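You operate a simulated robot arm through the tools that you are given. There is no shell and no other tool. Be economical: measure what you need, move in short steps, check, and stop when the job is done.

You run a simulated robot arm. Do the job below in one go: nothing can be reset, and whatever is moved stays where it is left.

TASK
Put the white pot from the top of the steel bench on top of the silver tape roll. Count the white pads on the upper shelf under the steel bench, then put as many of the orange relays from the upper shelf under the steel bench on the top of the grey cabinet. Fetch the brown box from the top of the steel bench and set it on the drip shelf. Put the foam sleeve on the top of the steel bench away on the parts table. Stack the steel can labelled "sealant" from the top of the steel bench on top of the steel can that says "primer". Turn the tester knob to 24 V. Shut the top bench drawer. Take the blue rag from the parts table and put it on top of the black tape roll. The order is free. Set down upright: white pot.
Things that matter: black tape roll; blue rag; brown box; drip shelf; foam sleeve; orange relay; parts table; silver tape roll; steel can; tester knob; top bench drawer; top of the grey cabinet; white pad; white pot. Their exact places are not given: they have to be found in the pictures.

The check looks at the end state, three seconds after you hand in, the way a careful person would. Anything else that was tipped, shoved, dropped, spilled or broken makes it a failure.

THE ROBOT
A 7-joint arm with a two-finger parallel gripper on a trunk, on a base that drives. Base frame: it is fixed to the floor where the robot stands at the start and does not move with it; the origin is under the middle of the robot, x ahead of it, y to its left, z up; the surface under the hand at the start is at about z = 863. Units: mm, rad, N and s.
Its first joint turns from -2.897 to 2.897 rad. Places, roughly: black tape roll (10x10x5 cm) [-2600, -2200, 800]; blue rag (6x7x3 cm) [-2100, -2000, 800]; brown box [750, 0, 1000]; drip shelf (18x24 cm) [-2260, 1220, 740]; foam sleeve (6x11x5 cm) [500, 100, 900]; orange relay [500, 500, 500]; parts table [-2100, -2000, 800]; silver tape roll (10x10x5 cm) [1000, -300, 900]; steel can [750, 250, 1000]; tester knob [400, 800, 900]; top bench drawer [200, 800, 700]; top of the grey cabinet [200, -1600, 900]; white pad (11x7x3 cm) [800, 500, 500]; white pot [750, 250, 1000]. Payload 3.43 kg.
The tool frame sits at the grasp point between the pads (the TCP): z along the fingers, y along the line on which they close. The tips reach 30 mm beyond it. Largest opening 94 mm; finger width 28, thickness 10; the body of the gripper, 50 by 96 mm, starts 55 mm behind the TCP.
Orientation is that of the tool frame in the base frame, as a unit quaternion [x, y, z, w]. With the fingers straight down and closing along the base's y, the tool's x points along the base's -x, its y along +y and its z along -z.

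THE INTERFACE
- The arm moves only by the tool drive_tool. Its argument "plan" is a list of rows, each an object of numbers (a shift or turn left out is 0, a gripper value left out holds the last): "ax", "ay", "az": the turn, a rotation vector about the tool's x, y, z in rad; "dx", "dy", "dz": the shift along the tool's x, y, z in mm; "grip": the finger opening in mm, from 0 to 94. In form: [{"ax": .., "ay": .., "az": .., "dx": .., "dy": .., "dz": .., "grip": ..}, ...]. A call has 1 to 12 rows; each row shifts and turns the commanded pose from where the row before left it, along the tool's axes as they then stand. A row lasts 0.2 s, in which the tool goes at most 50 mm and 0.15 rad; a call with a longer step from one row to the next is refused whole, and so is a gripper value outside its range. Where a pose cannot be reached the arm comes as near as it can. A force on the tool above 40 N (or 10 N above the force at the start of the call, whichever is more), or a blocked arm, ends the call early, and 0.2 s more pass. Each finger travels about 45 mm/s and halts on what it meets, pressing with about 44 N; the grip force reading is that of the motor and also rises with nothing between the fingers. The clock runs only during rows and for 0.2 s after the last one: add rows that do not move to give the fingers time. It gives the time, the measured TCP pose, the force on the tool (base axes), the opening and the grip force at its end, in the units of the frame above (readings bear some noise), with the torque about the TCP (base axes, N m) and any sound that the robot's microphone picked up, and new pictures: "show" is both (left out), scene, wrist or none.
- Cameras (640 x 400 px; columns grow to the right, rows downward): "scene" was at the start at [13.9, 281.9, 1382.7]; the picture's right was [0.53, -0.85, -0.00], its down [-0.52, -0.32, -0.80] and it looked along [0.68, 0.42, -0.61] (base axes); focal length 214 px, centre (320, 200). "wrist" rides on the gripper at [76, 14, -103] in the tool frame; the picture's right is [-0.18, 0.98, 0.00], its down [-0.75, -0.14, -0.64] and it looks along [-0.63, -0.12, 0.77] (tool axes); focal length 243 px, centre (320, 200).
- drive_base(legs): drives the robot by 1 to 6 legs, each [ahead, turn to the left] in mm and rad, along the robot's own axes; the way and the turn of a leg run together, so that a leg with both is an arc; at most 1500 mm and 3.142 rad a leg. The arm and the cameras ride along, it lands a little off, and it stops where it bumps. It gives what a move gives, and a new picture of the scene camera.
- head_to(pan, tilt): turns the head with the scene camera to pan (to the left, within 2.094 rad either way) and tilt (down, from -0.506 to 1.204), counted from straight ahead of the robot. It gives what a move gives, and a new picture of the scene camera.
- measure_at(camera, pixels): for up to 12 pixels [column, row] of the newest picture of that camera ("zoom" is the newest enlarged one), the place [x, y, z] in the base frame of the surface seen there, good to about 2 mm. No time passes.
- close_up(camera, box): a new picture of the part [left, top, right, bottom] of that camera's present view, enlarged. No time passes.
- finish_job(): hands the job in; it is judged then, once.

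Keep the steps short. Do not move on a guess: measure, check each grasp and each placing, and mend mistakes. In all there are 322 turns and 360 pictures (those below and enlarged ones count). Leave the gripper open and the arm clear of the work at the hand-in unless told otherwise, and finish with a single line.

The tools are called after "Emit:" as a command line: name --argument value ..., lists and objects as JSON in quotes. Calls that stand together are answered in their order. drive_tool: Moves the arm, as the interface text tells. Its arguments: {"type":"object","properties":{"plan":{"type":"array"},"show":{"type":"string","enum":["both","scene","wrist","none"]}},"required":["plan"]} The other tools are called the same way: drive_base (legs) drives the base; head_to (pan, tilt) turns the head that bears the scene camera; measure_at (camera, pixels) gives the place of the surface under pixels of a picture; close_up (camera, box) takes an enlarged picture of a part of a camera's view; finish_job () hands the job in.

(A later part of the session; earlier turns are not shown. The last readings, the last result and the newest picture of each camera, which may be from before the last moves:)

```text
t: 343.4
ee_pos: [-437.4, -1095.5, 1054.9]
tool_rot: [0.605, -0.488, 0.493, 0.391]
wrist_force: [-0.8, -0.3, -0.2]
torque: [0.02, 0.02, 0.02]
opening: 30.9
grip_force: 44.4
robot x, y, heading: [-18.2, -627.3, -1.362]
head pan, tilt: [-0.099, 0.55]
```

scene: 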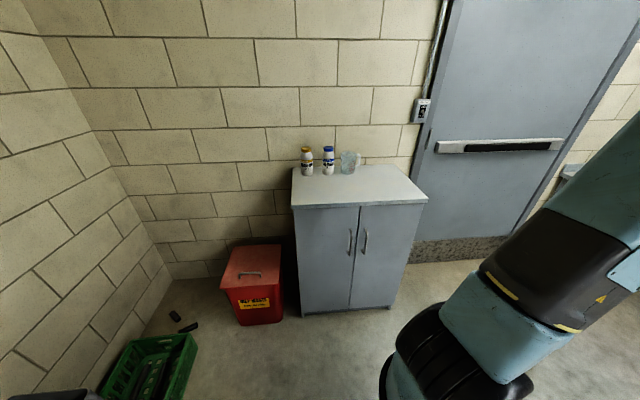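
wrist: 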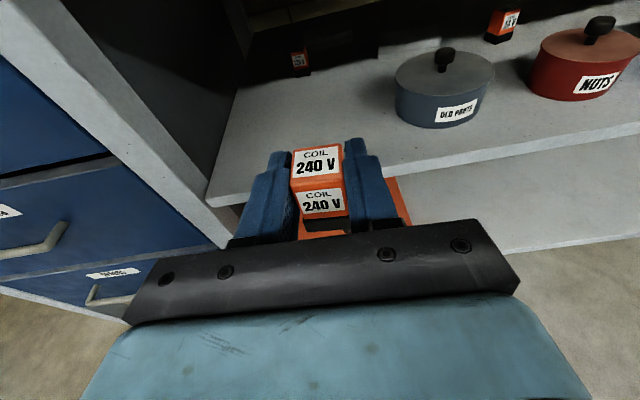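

Emit:
measure_at --camera "scene" --pixels '[[294, 203], [424, 198], [395, 167], [296, 168], [340, 190], [400, 190], [370, 180], [306, 172], [348, 172], [350, 290]]'

```text
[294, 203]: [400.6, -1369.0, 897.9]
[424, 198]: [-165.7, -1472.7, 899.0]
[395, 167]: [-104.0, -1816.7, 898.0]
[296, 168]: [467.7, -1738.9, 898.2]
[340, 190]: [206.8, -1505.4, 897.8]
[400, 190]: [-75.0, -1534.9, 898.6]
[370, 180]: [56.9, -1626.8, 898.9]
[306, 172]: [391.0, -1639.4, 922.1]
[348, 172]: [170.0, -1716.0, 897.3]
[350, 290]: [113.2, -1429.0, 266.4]
```

Place target P1 at (-66,-1546) on the free front right of the cabinet top. Move to an entry point in front of it.

Emit:
drive_tool --plan '[{"dx": -2.1, "dy": -29.2, "dz": 31.2}, {"dx": -2.1, "dy": -29.2, "dz": 31.2}, {"dx": -2.1, "dy": -29.2, "dz": 31.2}, {"dx": -2.1, "dy": -29.2, "dz": 31.2}, {"dx": -2.1, "dy": -29.2, "dz": 31.2}, {"dx": -2.1, "dy": -29.2, "dz": 31.2}, {"dx": -2.1, "dy": -29.2, "dz": 31.2}, {"dx": -2.1, "dy": -29.2, "dz": 31.2}, {"dx": -2.1, "dy": -29.2, "dz": 31.2}, {}]' --show "both"

```text
t: 345.6
ee_pos: [-120.0, -1302.3, 978.7]
tool_rot: [0.604, -0.488, 0.493, 0.392]
wrist_force: [-0.2, 0.0, -1.5]
torque: [0.0, -0.01, -0.01]
opening: 31.0
grip_force: 44.1
robot x, y, heading: [-22.5, -632.7, -1.362]
head pan, tilt: [-0.099, 0.55]
```

scene: 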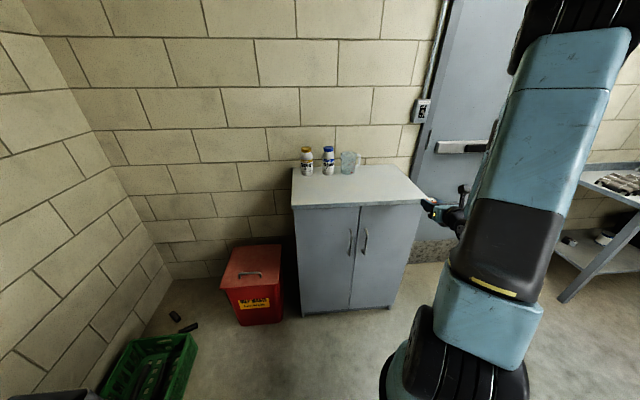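
wrist: 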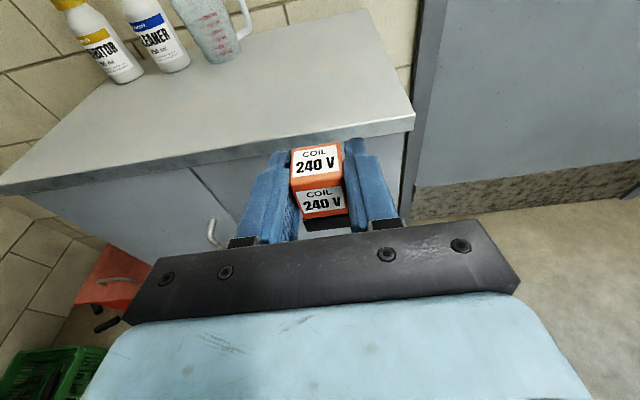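

Emit:
drive_tool --plan '[{"dx": 2.6, "dz": 42}, {"dx": 2.6, "dz": 42}, {"dx": 2.6, "dz": 42}, {"dx": 2.6, "dz": 42}, {"dx": 2.6, "dz": 42}, {"dx": 2.6, "dz": 42}, {}]' --show "both"

```text
t: 347.2
ee_pos: [-66.4, -1546.6, 942.3]
tool_rot: [0.605, -0.488, 0.493, 0.391]
wrist_force: [-0.2, -0.4, -0.1]
torque: [0.0, 0.02, 0.0]
opening: 30.9
grip_force: 43.6
robot x, y, heading: [-20.3, -628.8, -1.364]
head pan, tilt: [-0.099, 0.55]
```

scene: 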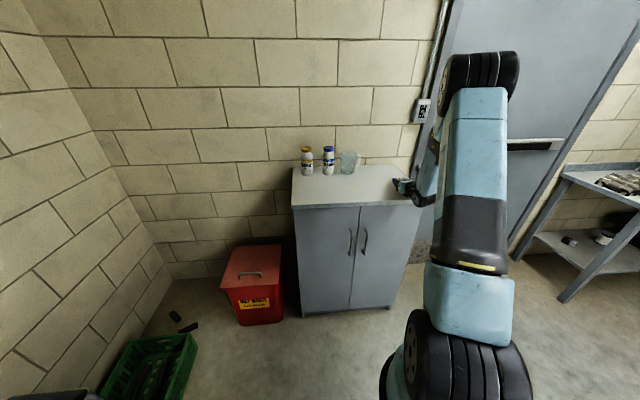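
wrist: 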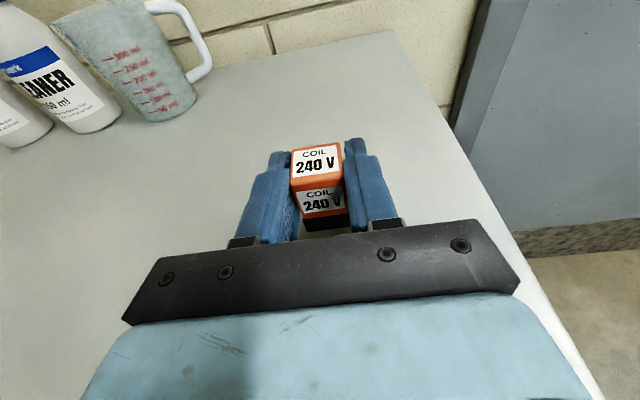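

Emit:
drive_tool --plan '[{"dx": -4, "dz": 0.8}, {"dx": -3, "dz": 0.6}, {"dx": -2, "dz": 0.4}, {}]' --show "none"

```text
t: 348.2
ee_pos: [-66.5, -1545.6, 932.4]
tool_rot: [0.605, -0.488, 0.493, 0.391]
wrist_force: [-0.3, -0.5, 1.0]
torque: [0.01, 0.06, 0.02]
opening: 31.1
grip_force: 43.6
robot x, y, heading: [-18.8, -629.8, -1.366]
head pan, tilt: [-0.099, 0.55]
```

Emit:
drive_tool --plan '[{"dx": -1.5, "dz": 0.3}, {}, {"grip": 36}, {"grip": 45}, {"grip": 60}, {"grip": 60}, {"dz": -30}, {"dz": -40}, {"dz": -45}, {}]' --show "wrist"

```text
t: 350.4
ee_pos: [-91.6, -1437.2, 957.2]
tool_rot: [0.605, -0.488, 0.493, 0.391]
wrist_force: [-0.3, 0.3, 0.6]
torque: [-0.01, -0.01, 0.01]
opening: 59.9
grip_force: 0.0
robot x, y, heading: [-23.8, -631.6, -1.363]
head pan, tilt: [-0.099, 0.55]
```

wrist: 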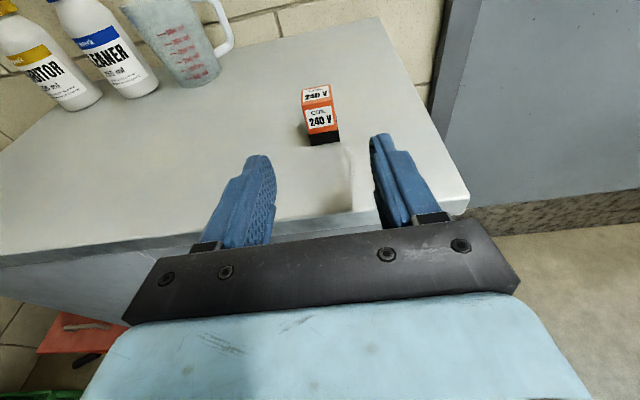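

Relay 1 is standing on the cabinet. Retract to the travel pose.

Emit:
drive_tool --plan '[{"dx": 1.2, "dy": 3, "dz": -43}, {"dx": 1.2, "dy": 20, "dz": -40}, {"dx": 1.2, "dy": 26, "dz": -37.5}, {"dx": 1.2, "dy": 26, "dz": -37.5}, {"dx": 1.2, "dy": 26, "dz": -37.5}, {"dx": 1.2, "dy": 26, "dz": -37.5}, {"dx": 1.2, "dy": 26, "dz": -37.5}, {"dx": 1.2, "dy": 26, "dz": -37.5}, {"dx": 1.2, "dy": 26, "dz": -37.5}, {"dx": 1.2, "dy": 26, "dz": -37.5}, {"dx": 1.2, "dy": 26, "dz": -37.5}]' --show "scene"

Emit:
close_up --camera "scene" --box '[280, 130, 440, 230]'

```text
t: 352.8
ee_pos: [-430.3, -1092.8, 1053.5]
tool_rot: [0.605, -0.487, 0.494, 0.391]
wrist_force: [0.7, -0.1, -0.2]
torque: [0.03, 0.0, -0.04]
opening: 59.7
grip_force: 0.0
robot x, y, heading: [-17.4, -631.7, -1.361]
head pan, tilt: [-0.099, 0.55]
```

scene: 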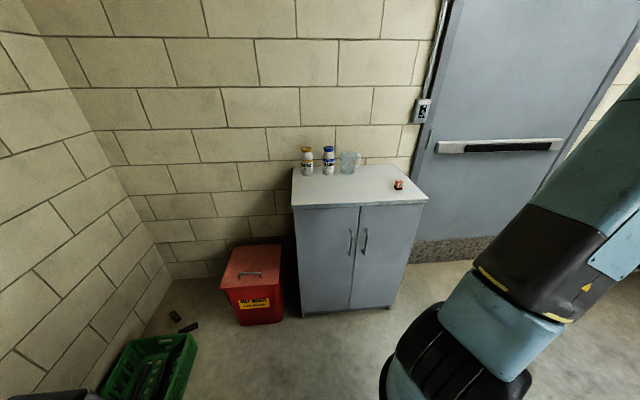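

```text
4.00 times, centred on (360, 180) of scene
```

zoom: 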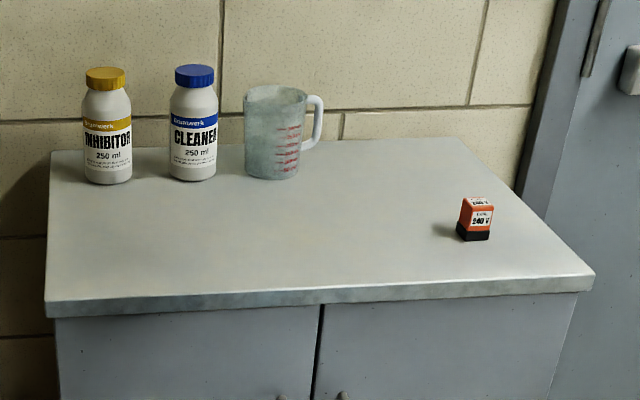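

Emit:
drive_base --legs '[[-1386, -0.02]]'

Emit:
drive_base --legs '[[0, 0.55]]'

Emit:
drive_base --legs '[[0, 0.5]]'

Emit:
drive_base --legs '[[0, 0.47]]'

```text
t: 359.8
ee_pos: [-716.5, 270.5, 1051.8]
tool_rot: [0.604, -0.489, 0.492, 0.392]
wrist_force: [-0.4, 0.1, 0.2]
torque: [0.0, 0.0, 0.02]
opening: 59.7
grip_force: 0.1
robot x, y, heading: [-298.5, 733.9, -1.372]
head pan, tilt: [-0.099, 0.55]
```

scene: 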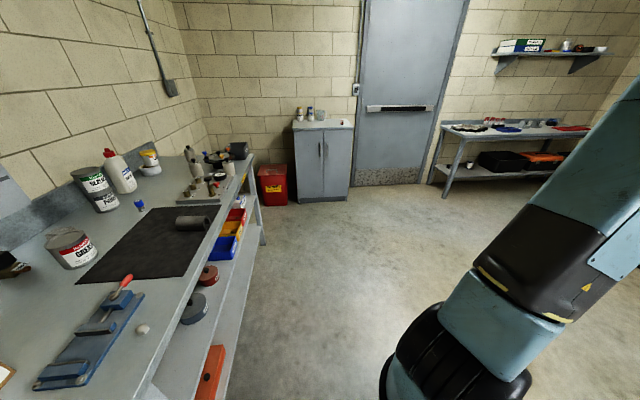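

```text
t: 361.9
ee_pos: [-410.3, 122.1, 1054.9]
tool_rot: [0.714, -0.305, 0.581, 0.243]
wrist_force: [-0.4, 0.4, -0.7]
torque: [0.01, 0.0, 0.01]
opening: 60.0
grip_force: 0.1
robot x, y, heading: [-326.4, 710.9, -0.809]
head pan, tilt: [-0.099, 0.55]
```

scene: 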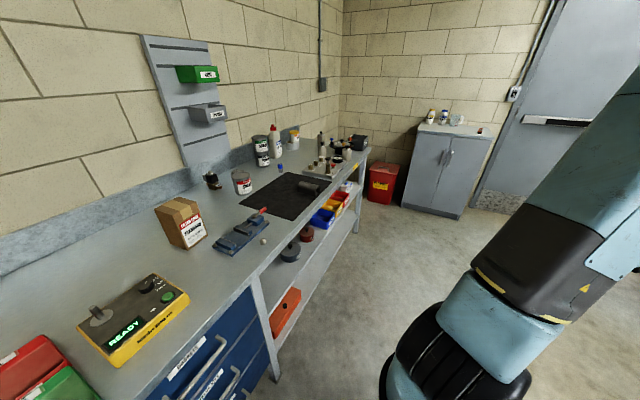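

```text
t: 363.9
ee_pos: [-117.0, 151.2, 1055.0]
tool_rot: [0.768, -0.12, 0.623, 0.092]
wrist_force: [0.9, 0.1, 1.2]
torque: [-0.05, 0.0, -0.02]
opening: 60.0
grip_force: 0.1
robot x, y, heading: [-327.9, 687.0, -0.31]
head pan, tilt: [-0.099, 0.55]
```

scene: 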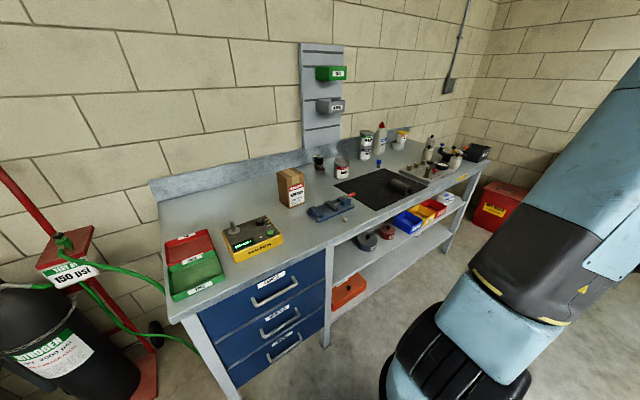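

```text
t: 365.8
ee_pos: [101.6, 305.7, 1055.3]
tool_rot: [0.775, 0.061, 0.627, -0.055]
wrist_force: [-0.3, 0.9, 0.0]
torque: [-0.01, -0.04, -0.01]
opening: 60.0
grip_force: 0.0
robot x, y, heading: [-326.2, 661.1, 0.15]
head pan, tilt: [-0.099, 0.55]
```

scene: 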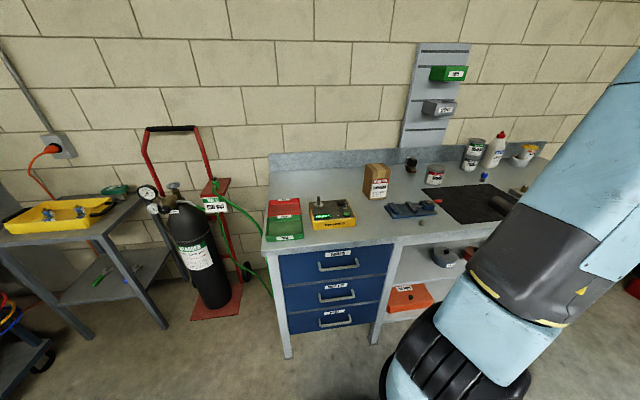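

Emit:
drive_tool --plan '[{"ax": 0.077, "az": -0.0165, "grip": 70}, {"ax": 0.077, "az": -0.0165}, {"dx": -44.6, "dz": 9.5}, {"dx": -44.6, "dz": 9.5}, {"dx": -44.6, "dz": 9.5}, {"dx": -44.6, "dz": 9.5}, {"dx": -44.6, "dz": 9.5}, {"dx": -44.6, "dz": 9.5}, {"dx": -44.6, "dz": 9.5}, {"dx": -44.6, "dz": 9.5}, {"dx": -40, "dz": 8.5}, {}]' --show "both"

```text
t: 368.4
ee_pos: [99.5, 308.0, 647.7]
tool_rot: [0.767, 0.123, 0.621, -0.105]
wrist_force: [-0.4, 0.5, -0.3]
torque: [0.01, 0.0, -0.01]
opening: 70.1
grip_force: 0.0
robot x, y, heading: [-326.4, 660.4, 0.152]
head pan, tilt: [-0.099, 0.55]
```

scene: 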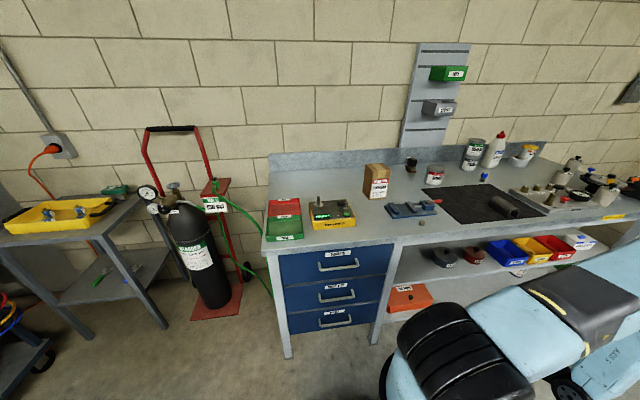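
wrist: 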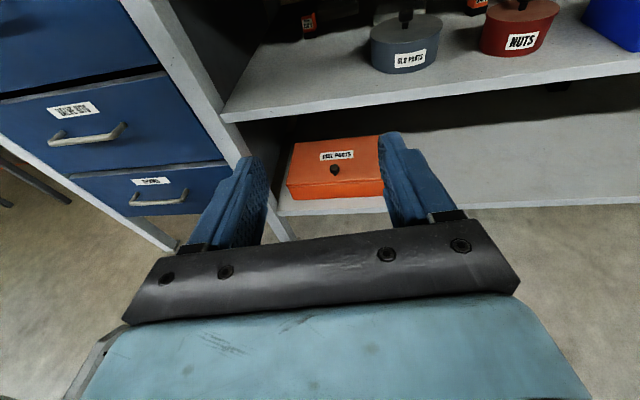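

Pitch up briefly to inspect the whole shelf for pads.

Emit:
drive_tool --plan '[{"ay": 0.14}, {"ay": 0.14}, {"ay": 0.14}, {"ay": 0.1}, {}]' --show "wrist"

Emit:
close_up --camera "wrist" --box '[400, 20, 640, 150]'

Emit:
close_up --camera "wrist" --box '[230, 60, 400, 160]'

```text
t: 369.6
ee_pos: [102.3, 308.0, 650.3]
tool_rot: [0.582, 0.091, 0.798, -0.131]
wrist_force: [-0.2, 0.1, 1.0]
torque: [-0.04, -0.01, -0.02]
opening: 69.8
grip_force: 0.0
robot x, y, heading: [-327.9, 664.8, 0.151]
head pan, tilt: [-0.099, 0.55]
```

wrist: 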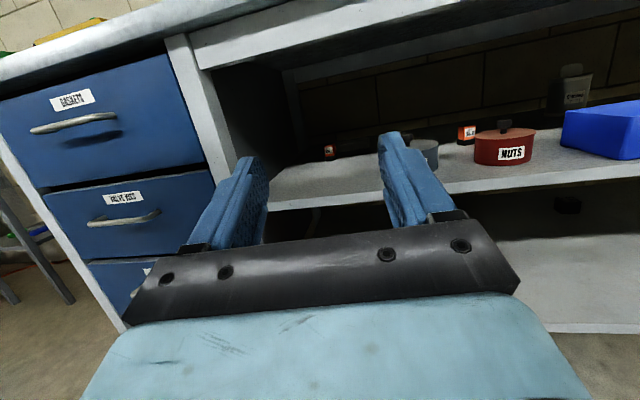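

```text
2.67 times, centred on (520, 85) of wrist
```

zoom: 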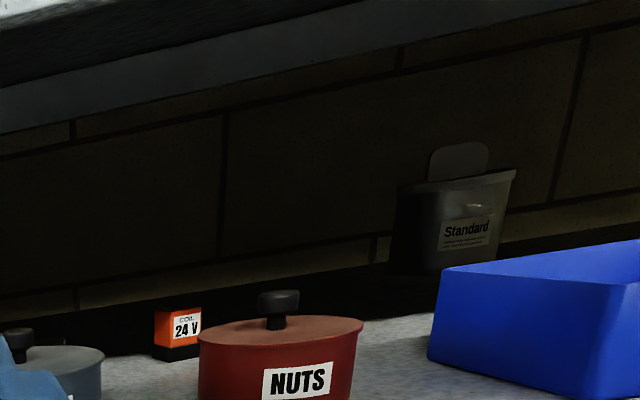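

```text
3.76 times, centred on (315, 110) of wrist
```

zoom: 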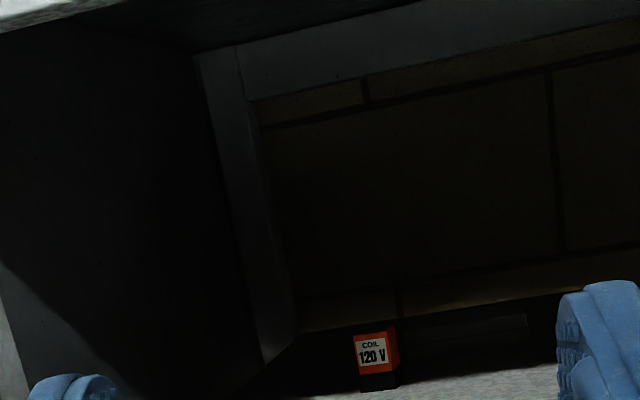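

Emit:
drive_tool --plan '[{"ay": -0.14}, {"ay": -0.14}, {"ay": -0.14}, {"ay": -0.1}, {"dy": -12, "dz": 45}, {"dy": -12, "dz": 45}, {"dy": -12, "dz": 45}, {"dy": -12, "dz": 45}, {}]' --show "both"

Emit:
close_up --camera "wrist" --box '[240, 0, 480, 130]'

```text
t: 371.6
ee_pos: [253.8, 411.4, 613.9]
tool_rot: [0.767, 0.122, 0.621, -0.104]
wrist_force: [0.3, -0.5, 0.9]
torque: [0.01, -0.02, -0.03]
opening: 70.0
grip_force: 0.1
robot x, y, heading: [-326.5, 664.0, 0.154]
head pan, tilt: [-0.099, 0.55]
```

scene: 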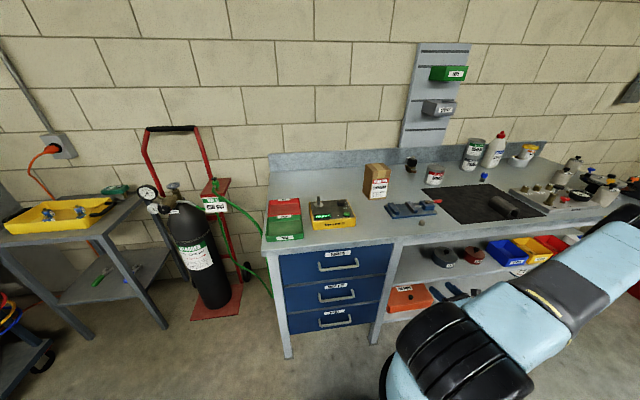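
wrist: 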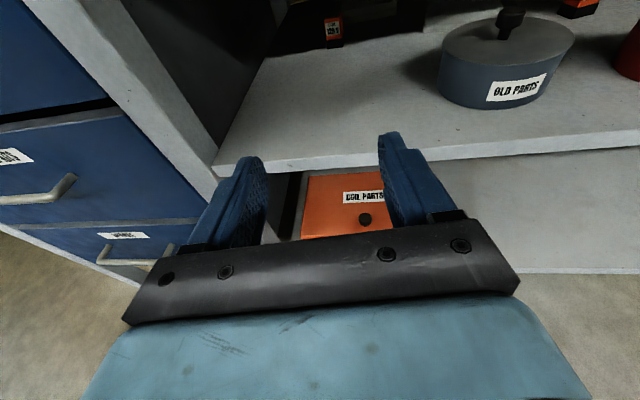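

```text
2.67 times, centred on (360, 65) of wrist
```

zoom: 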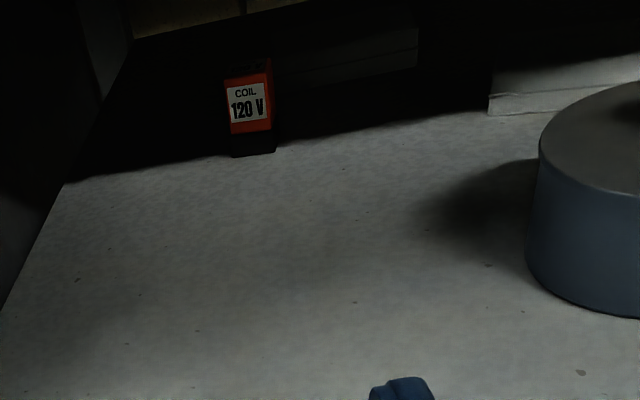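

Emit:
measure_at --camera "zoom" --pixels '[[248, 105], [252, 152], [233, 156], [272, 151], [248, 66], [232, 110], [268, 105], [250, 145], [100, 100], [60, 200], [350, 60]]'

```text
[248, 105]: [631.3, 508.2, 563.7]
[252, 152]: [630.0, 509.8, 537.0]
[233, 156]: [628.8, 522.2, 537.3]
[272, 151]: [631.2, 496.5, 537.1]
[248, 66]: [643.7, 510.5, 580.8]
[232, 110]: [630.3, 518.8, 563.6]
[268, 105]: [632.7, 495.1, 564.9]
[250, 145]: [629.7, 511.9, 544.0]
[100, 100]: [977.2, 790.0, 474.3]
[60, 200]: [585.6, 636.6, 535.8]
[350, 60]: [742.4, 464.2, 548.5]
```

Emit:
drive_tool --plan '[{"ax": -0.085, "az": 0.018}, {"dx": 3.5, "dy": -0.7, "dz": 37.5}, {"dx": 3.5, "dy": -0.7, "dz": 37.5}, {"dx": 3.5, "dy": -0.7, "dz": 37.5}, {"dx": 3.5, "dy": -0.7, "dz": 37.5}, {"dx": 3.5, "dy": -0.7, "dz": 37.5}, {"dx": 3.5, "dy": -0.7, "dz": 37.5}, {"dx": 3.5, "dy": -0.7, "dz": 37.5}, {}]' --show "both"

```text
t: 373.6
ee_pos: [507.7, 475.2, 582.5]
tool_rot: [0.772, 0.089, 0.625, -0.077]
wrist_force: [0.5, -0.5, 1.0]
torque: [0.0, -0.03, 0.04]
opening: 69.8
grip_force: 0.0
robot x, y, heading: [-323.0, 661.5, 0.152]
head pan, tilt: [-0.099, 0.55]
```

scene: 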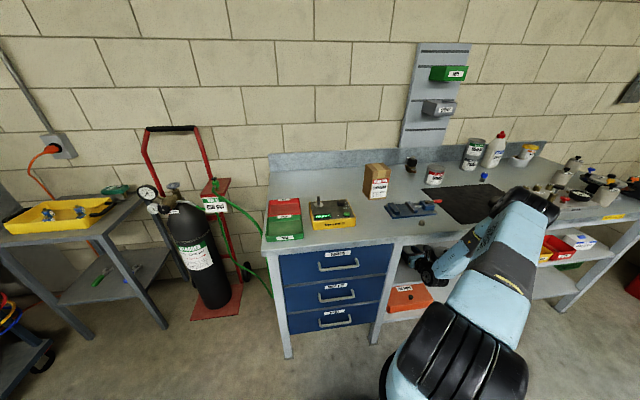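
wrist: 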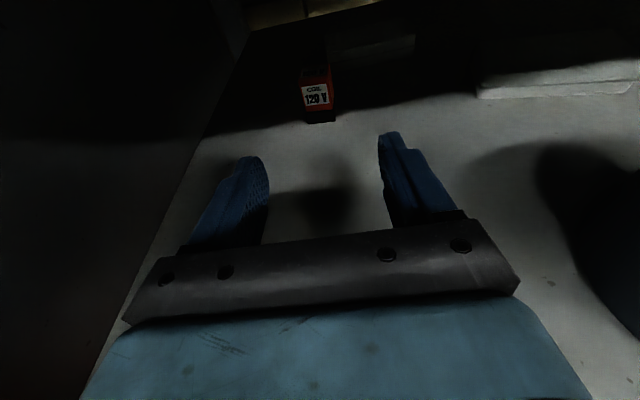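

Emit:
close_up --camera "scene" --box '[370, 180, 570, 320]'

Emit:
drive_tool --plan '[{"dx": 3.5, "dy": -0.8, "dz": 35}, {"dx": 3.5, "dy": -0.8, "dz": 35}, {}]' --show "both"

Emit:
close_up --camera "scene" --box '[370, 180, 570, 320]'

```text
2.86 times, centred on (470, 250) of scene
```

zoom: 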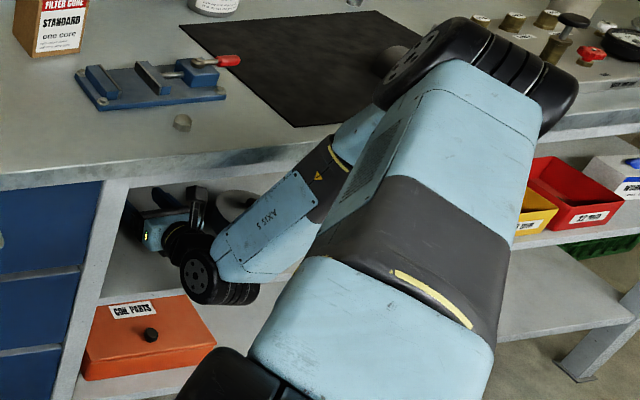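

```text
t: 374.6
ee_pos: [555.9, 473.1, 565.3]
tool_rot: [0.78, 0.08, 0.617, -0.068]
wrist_force: [-88.6, -15.5, 151.6]
torque: [-4.38, 12.65, -1.26]
opening: 70.2
grip_force: 0.1
robot x, y, heading: [-325.1, 655.7, 0.142]
head pan, tilt: [-0.099, 0.55]
stopped in row 3: the arm was blocked; the commanded pose is now the measured one
```

scene: 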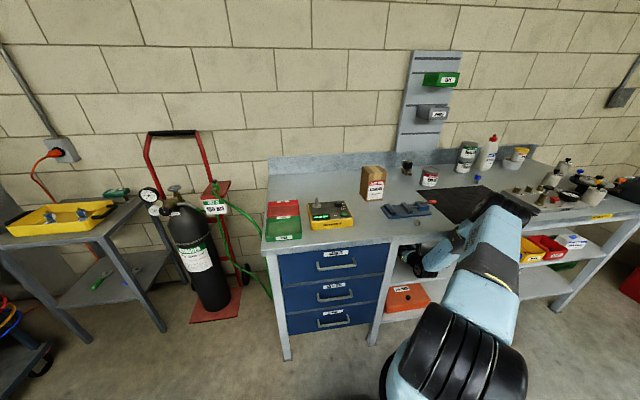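
wrist: 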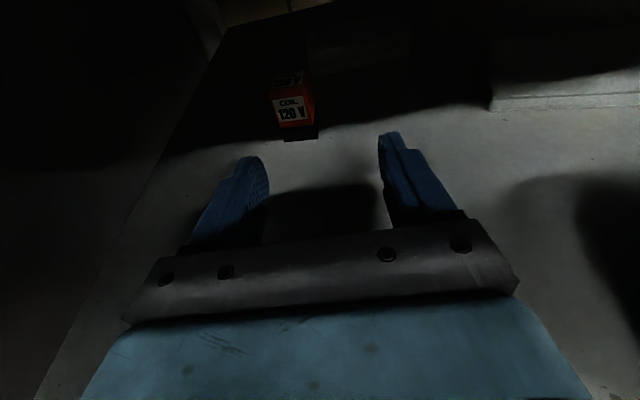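

```text
2.86 times, centred on (470, 250) of scene
```

zoom: 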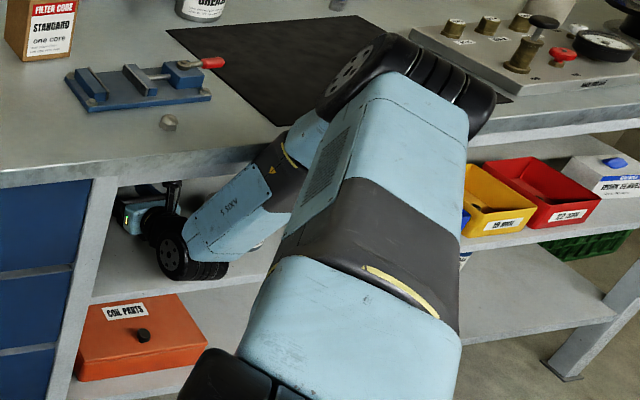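

The wrist joint bumped the shelf's front edge. Back out at once.

Emit:
drive_tool --plan '[{"dx": 4, "dz": -20}, {"dx": 4, "dz": -30}, {"dx": 4, "dz": -30}, {}]' --show "both"

Emit:
close_up --camera "scene" --box '[370, 180, 570, 320]'

```text
t: 375.6
ee_pos: [492.7, 460.2, 588.9]
tool_rot: [0.784, 0.081, 0.611, -0.072]
wrist_force: [0.4, 0.4, 0.2]
torque: [-0.01, 0.0, -0.03]
opening: 70.0
grip_force: 0.0
robot x, y, heading: [-325.7, 668.1, 0.142]
head pan, tilt: [-0.099, 0.55]
```

scene: 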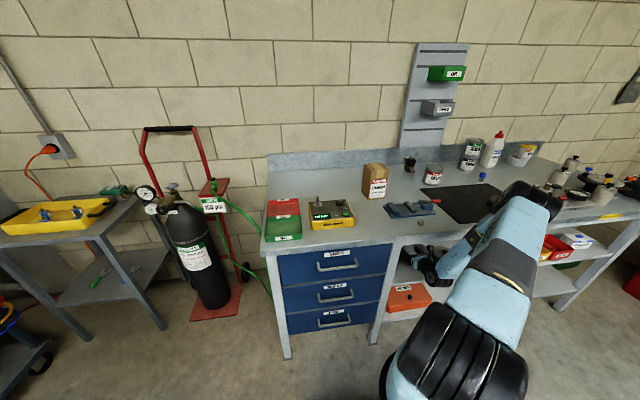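
wrist: 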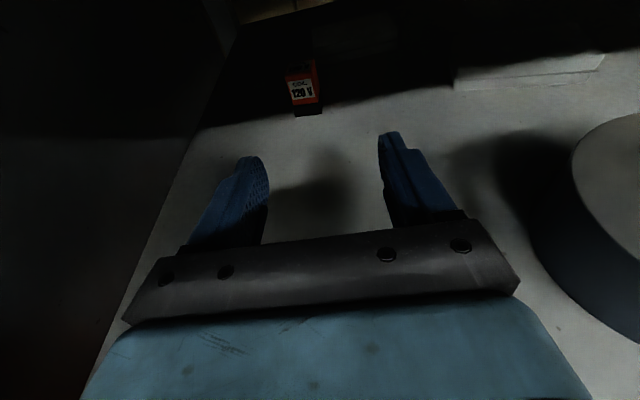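

```text
2.86 times, centred on (470, 250) of scene
```

zoom: 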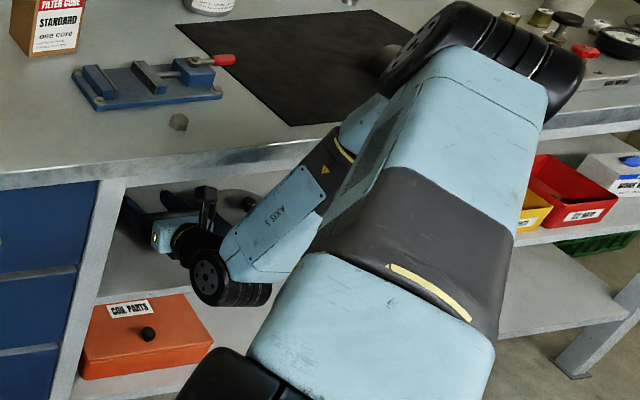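

Emit:
drive_tool --plan '[{"dz": -40}, {"dz": -40}, {"dz": -40}, {"dz": -40}, {"dz": -40}, {"dz": -40}, {"dz": -40}, {}]' --show "none"

Emit:
drive_base --legs '[[-40, 0]]'

```text
t: 377.4
ee_pos: [226.8, 402.2, 655.1]
tool_rot: [0.783, 0.081, 0.612, -0.071]
wrist_force: [0.4, 0.6, -0.3]
torque: [0.0, -0.03, 0.0]
opening: 70.3
grip_force: 0.2
robot x, y, heading: [-323.9, 660.9, 0.148]
head pan, tilt: [-0.099, 0.55]
```

```text
t: 378.3
ee_pos: [187.4, 397.4, 654.5]
tool_rot: [0.783, 0.081, 0.612, -0.072]
wrist_force: [0.7, -0.6, -0.3]
torque: [0.0, 0.01, -0.03]
opening: 69.8
grip_force: 0.1
robot x, y, heading: [-366.0, 657.5, 0.143]
head pan, tilt: [-0.099, 0.55]
```

scene: 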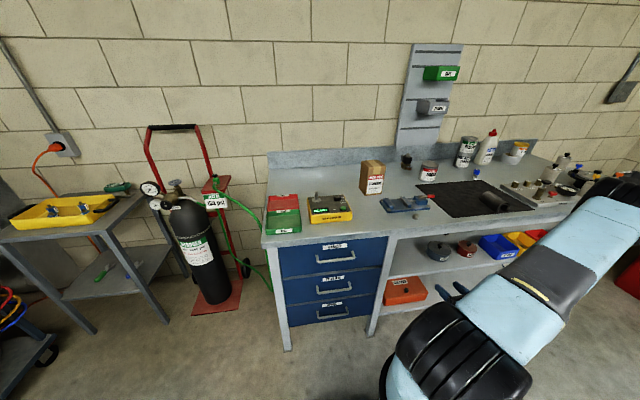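

Emit:
measure_at --camera "scene" --pixels '[[340, 199], [518, 146], [468, 138], [372, 165], [288, 238], [371, 330]]'

Emit:
close_up --camera "scene" --box '[290, 170, 390, 240]'

Emit:
close_up --camera "scene" --box '[440, 110, 560, 220]'

```text
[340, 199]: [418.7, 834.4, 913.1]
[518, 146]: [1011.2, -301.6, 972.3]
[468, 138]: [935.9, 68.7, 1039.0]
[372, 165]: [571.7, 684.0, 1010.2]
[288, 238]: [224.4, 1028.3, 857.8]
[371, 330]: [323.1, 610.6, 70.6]
```

```text
5.71 times, centred on (340, 205) of scene
```

zoom: 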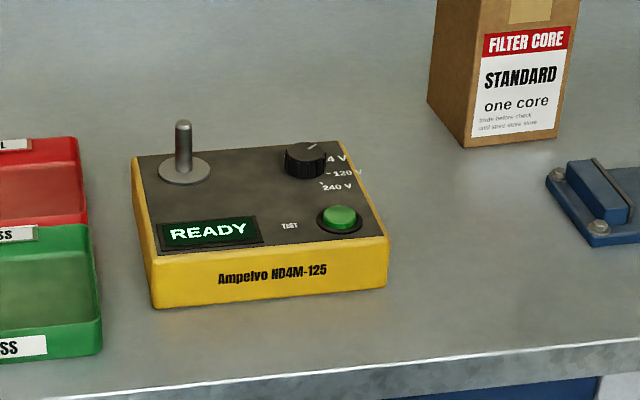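

```text
3.64 times, centred on (500, 165) of scene
```

zoom: 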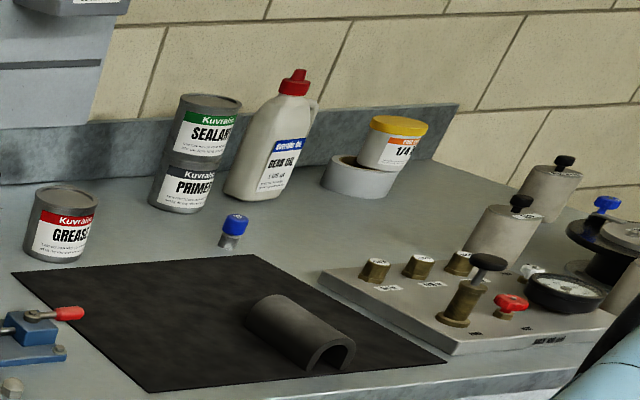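

Emit:
drive_tool --plan '[{"ay": -0.112}, {"ay": -0.112}, {"ay": -0.111}, {"dx": 2.9, "dy": -0.7, "dz": 32.8}, {"dx": 2.9, "dy": -0.7, "dz": 32.8}, {"dx": 2.9, "dy": -0.7, "dz": 32.8}, {"dx": 2.9, "dy": -0.7, "dz": 32.8}, {}]' --show "both"

Emit:
close_up --camera "scene" --box '[370, 180, 570, 320]'

```text
t: 380.1
ee_pos: [298.9, 424.9, 591.6]
tool_rot: [0.875, 0.091, 0.473, -0.056]
wrist_force: [-0.1, -0.6, -0.2]
torque: [-0.02, 0.01, 0.05]
opening: 70.2
grip_force: 0.0
robot x, y, heading: [-365.0, 657.6, 0.144]
head pan, tilt: [-0.099, 0.55]
```

scene: 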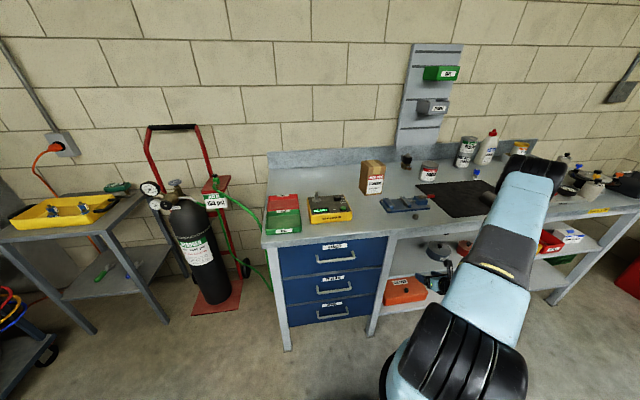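
wrist: 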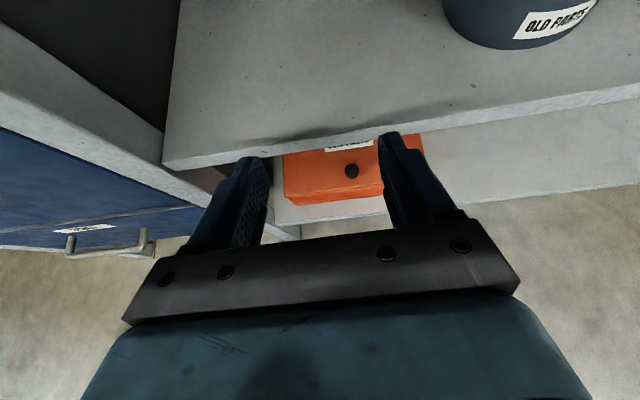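

```text
2.86 times, centred on (470, 250) of scene
```

zoom: 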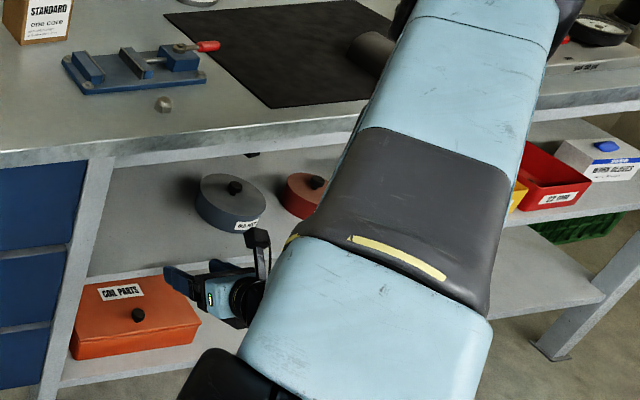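

Emit:
drive_tool --plan '[{"dx": 19.4, "dy": -0.9, "dz": 34.3}, {"dx": 19.4, "dy": -0.9, "dz": 34.3}, {"dx": 19.4, "dy": -0.9, "dz": 34.3}, {"dx": 19.4, "dy": -0.9, "dz": 34.3}, {}]' --show "both"

Emit:
close_up --camera "scene" --box '[370, 180, 570, 320]'

```text
t: 381.3
ee_pos: [455.7, 460.6, 583.1]
tool_rot: [0.874, 0.093, 0.473, -0.058]
wrist_force: [0.3, 0.0, -0.5]
torque: [0.05, -0.02, 0.01]
opening: 70.1
grip_force: 0.0
robot x, y, heading: [-367.2, 654.6, 0.141]
head pan, tilt: [-0.099, 0.55]
```

scene: 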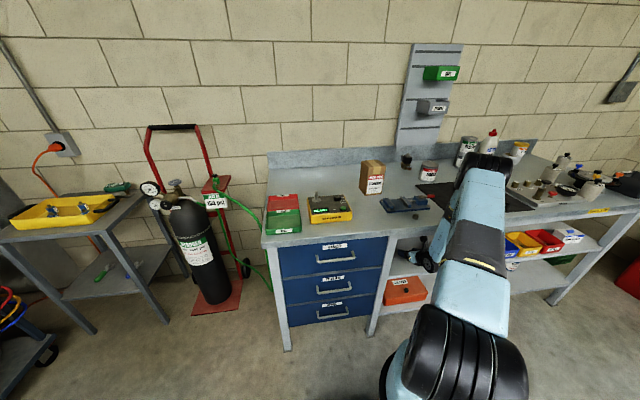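
wrist: 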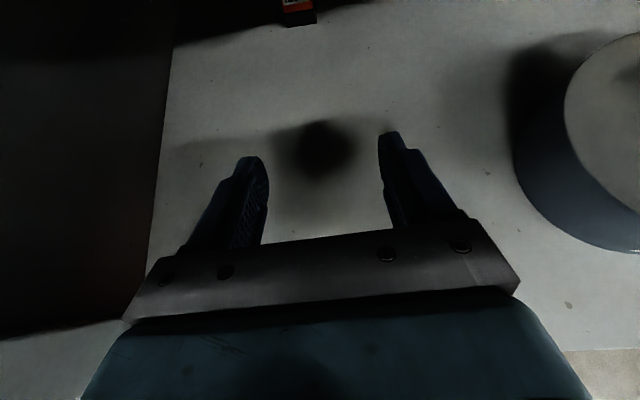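

```text
2.86 times, centred on (470, 250) of scene
```

zoom: 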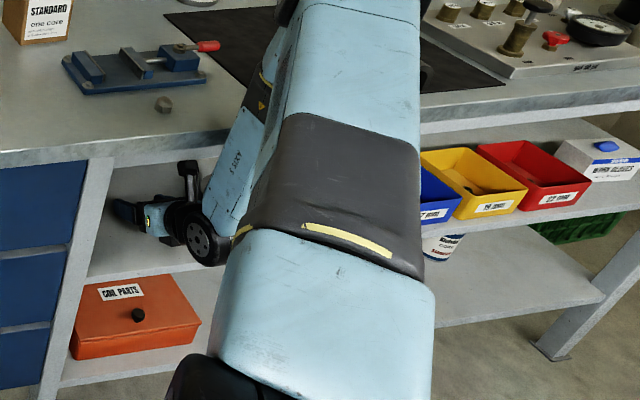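

Emit:
drive_tool --plan '[{"dx": 19.4, "dy": -0.9, "dz": 34.3}, {"dx": 19.4, "dy": -0.9, "dz": 34.3}, {}]' --show "both"

Emit:
close_up --camera "scene" --box '[370, 180, 570, 320]'

```text
t: 382.3
ee_pos: [478.7, 445.0, 565.0]
tool_rot: [0.891, 0.07, 0.445, -0.044]
wrist_force: [-136.3, -0.1, 168.0]
torque: [-4.36, 0.65, -3.07]
opening: 55.1
grip_force: 0.0
robot x, y, heading: [-371.0, 651.8, 0.124]
head pan, tilt: [-0.099, 0.55]
stopped in row 3: the arm was blocked; the commanded pose is now the measured one
```

scene: 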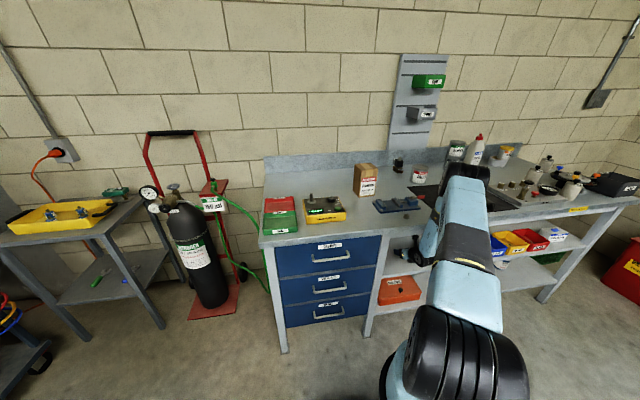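
wrist: 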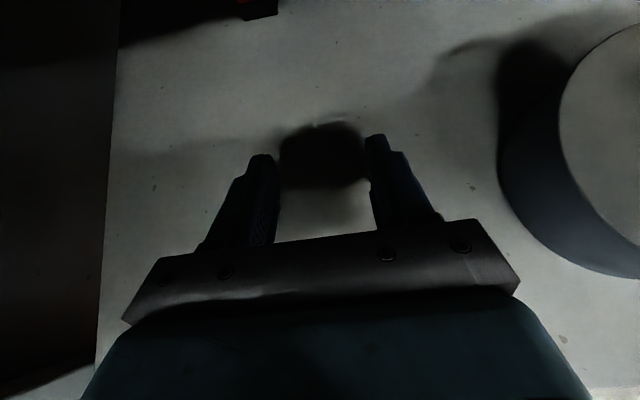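

```text
2.86 times, centred on (470, 250) of scene
```

zoom: 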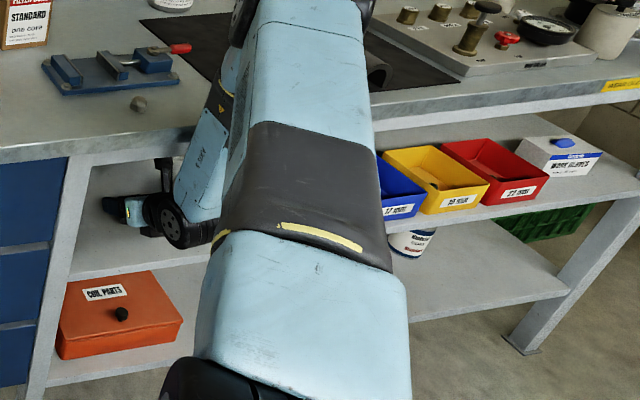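

Forearm touched the bench edge. Back out the same way.

Emit:
drive_tool --plan '[{"dx": -16, "dz": -34}, {"dx": -16, "dz": -34}, {"dx": -18, "dz": -34}, {"dx": -18, "dz": -34}, {"dx": -18, "dz": -34}, {"dx": -18, "dz": -34}, {"dx": -18, "dz": -34}, {}]' --show "both"

Emit:
close_up --camera "scene" --box '[250, 100, 570, 300]'

```text
t: 384.1
ee_pos: [233.6, 411.1, 594.7]
tool_rot: [0.894, 0.074, 0.438, -0.053]
wrist_force: [-0.4, -0.4, -0.6]
torque: [-0.02, 0.02, -0.01]
opening: 70.1
grip_force: 0.1
robot x, y, heading: [-369.0, 650.1, 0.131]
head pan, tilt: [-0.099, 0.55]
```

scene: 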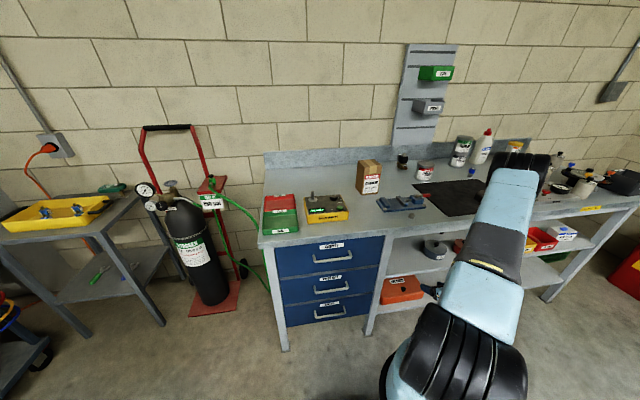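
wrist: 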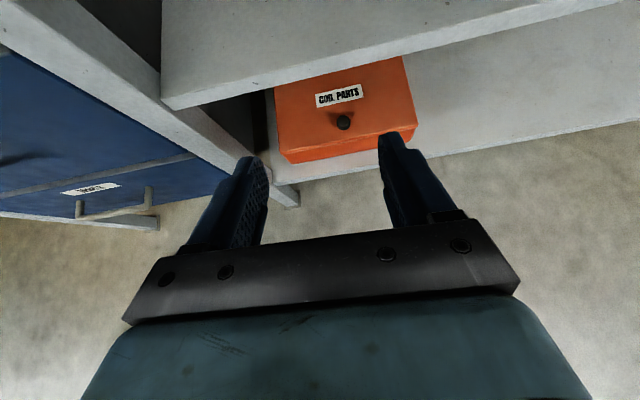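

```text
2.00 times, centred on (410, 200) of scene
```

zoom: 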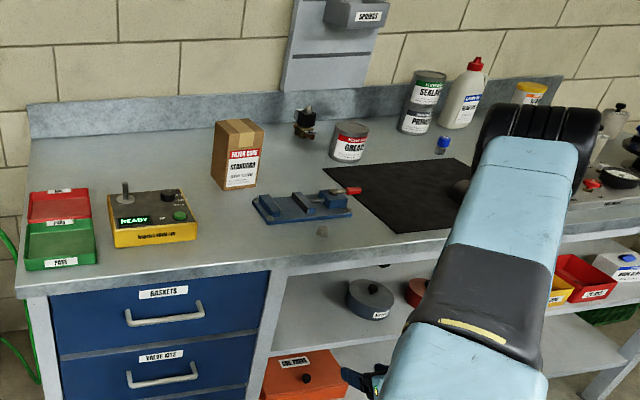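

All intact. New plan: extend the arm nearly straight outside the bench, then drive the base forward so the forearm stays low. Back the base off first.

Emit:
drive_base --legs '[[-380, 0]]'

Emit:
drive_tool --plan '[{"ay": 0.08}, {"ax": 0.115, "az": -0.088}, {}]' --show "none"

```text
t: 386.5
ee_pos: [-145.2, 360.3, 594.0]
tool_rot: [0.894, 0.073, 0.439, -0.052]
wrist_force: [-0.5, 0.1, -0.3]
torque: [-0.02, -0.01, -0.01]
opening: 69.8
grip_force: 0.1
robot x, y, heading: [-746.4, 603.2, 0.132]
head pan, tilt: [-0.099, 0.55]
```

scene: 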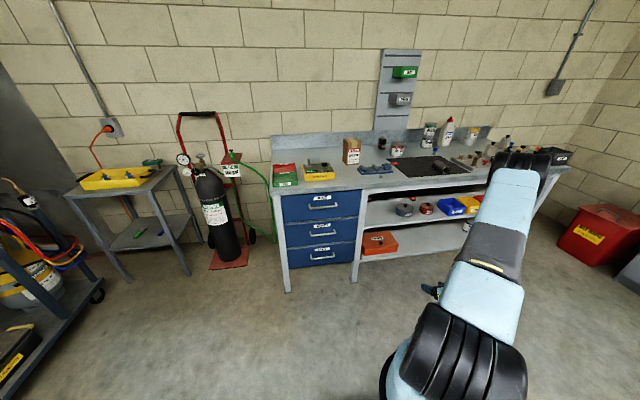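

```text
t: 387.3
ee_pos: [-146.1, 359.3, 594.5]
tool_rot: [0.867, 0.136, 0.472, -0.085]
wrist_force: [0.0, 0.3, -0.5]
torque: [-0.01, -0.03, 0.01]
opening: 70.0
grip_force: 0.1
robot x, y, heading: [-749.1, 601.6, 0.134]
head pan, tilt: [-0.099, 0.55]
```

Emit:
drive_tool --plan '[{"dx": 21.1, "dy": 3.1, "dz": 36}, {"dx": 21.1, "dy": 3.1, "dz": 36}, {"dx": 21.1, "dy": 3.1, "dz": 36}, {"dx": 21.1, "dy": 3.1, "dz": 36}, {"dx": 21.1, "dy": 3.1, "dz": 36}, {"dx": 21.1, "dy": 3.1, "dz": 36}, {"dx": 21.1, "dy": 3.1, "dz": 36}, {"dx": 21.1, "dy": 3.1, "dz": 36}, {"dx": 21.1, "dy": 3.1, "dz": 36}, {}]' --show "both"

Emit:
close_up --camera "scene" --box '[340, 140, 560, 320]'

```text
t: 389.5
ee_pos: [219.7, 451.8, 576.6]
tool_rot: [0.867, 0.136, 0.472, -0.085]
wrist_force: [-0.5, -0.3, 0.1]
torque: [0.03, -0.02, -0.01]
opening: 70.0
grip_force: 0.1
robot x, y, heading: [-749.8, 602.5, 0.13]
head pan, tilt: [-0.099, 0.55]
```

scene: 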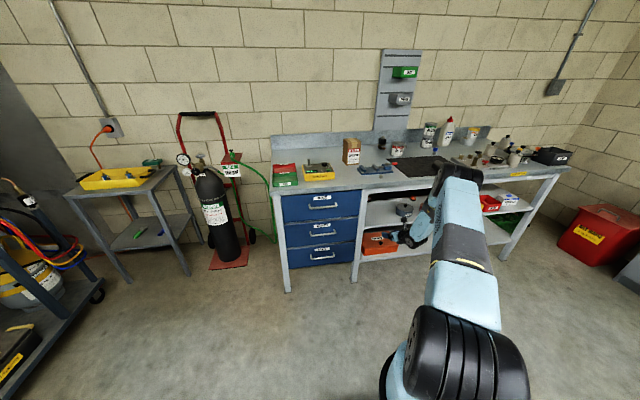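
wrist: 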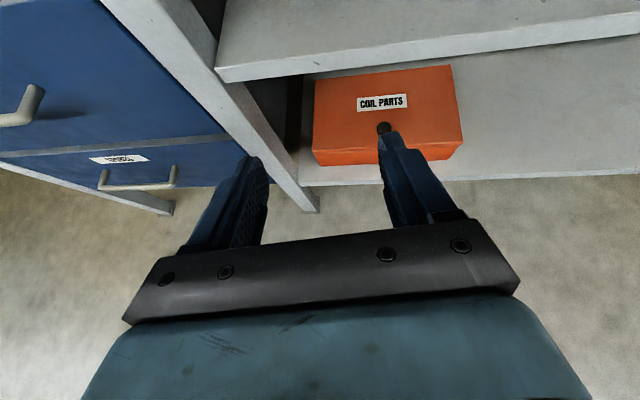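

```text
2.22 times, centred on (450, 230) of scene
```

zoom: 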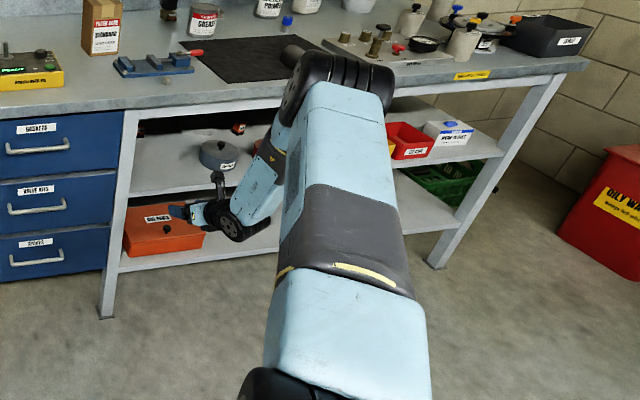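

Emit:
measure_at --camera "zoom" --pixels '[[300, 90], [275, 155], [260, 180], [250, 205], [232, 228], [290, 110], [340, 75], [340, 150]]'

```text
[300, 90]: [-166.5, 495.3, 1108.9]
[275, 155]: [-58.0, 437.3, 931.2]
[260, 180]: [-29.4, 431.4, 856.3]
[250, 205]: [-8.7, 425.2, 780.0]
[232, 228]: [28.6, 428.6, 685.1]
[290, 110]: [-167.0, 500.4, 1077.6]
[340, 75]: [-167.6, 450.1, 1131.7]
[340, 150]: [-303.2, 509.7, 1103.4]
```

The forearm is still steep; the arm can extend further. Try extending the tool 120 mm more.

Emit:
drive_tool --plan '[{"dx": 17, "dy": 4.5, "dz": 24}, {"dx": 17, "dy": 4.5, "dz": 24}, {"dx": 17, "dy": 4.5, "dz": 24}, {"dx": 17, "dy": 4.5, "dz": 24}, {}]' --show "scene"

Emit:
close_up --camera "scene" --box '[340, 140, 560, 320]'

```text
t: 390.7
ee_pos: [336.5, 474.0, 581.6]
tool_rot: [0.867, 0.137, 0.471, -0.086]
wrist_force: [1.3, 0.3, -0.8]
torque: [0.01, -0.01, 0.03]
opening: 70.1
grip_force: 0.1
robot x, y, heading: [-748.5, 605.1, 0.133]
head pan, tilt: [-0.099, 0.55]
```

scene: 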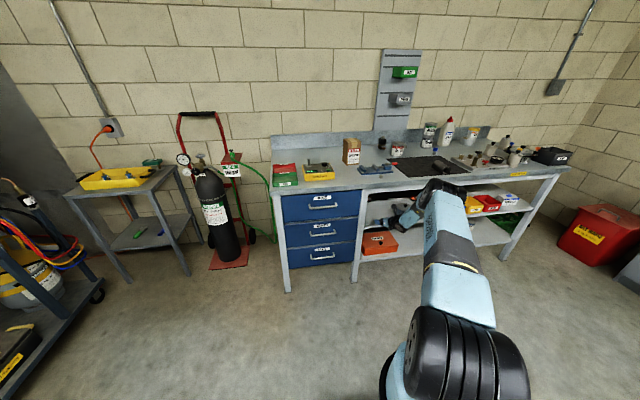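

```text
2.22 times, centred on (450, 230) of scene
```

zoom: 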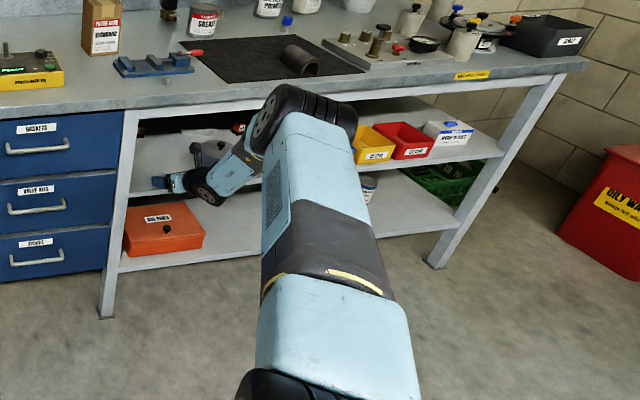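

Emit:
measure_at --camera "zoom" --pixels '[[268, 120], [300, 95], [245, 165], [225, 180], [205, 190], [300, 150]]'

```text
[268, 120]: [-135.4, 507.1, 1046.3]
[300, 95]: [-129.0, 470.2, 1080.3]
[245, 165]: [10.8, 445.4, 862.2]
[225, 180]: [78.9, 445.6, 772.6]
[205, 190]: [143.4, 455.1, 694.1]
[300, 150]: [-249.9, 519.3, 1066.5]
```

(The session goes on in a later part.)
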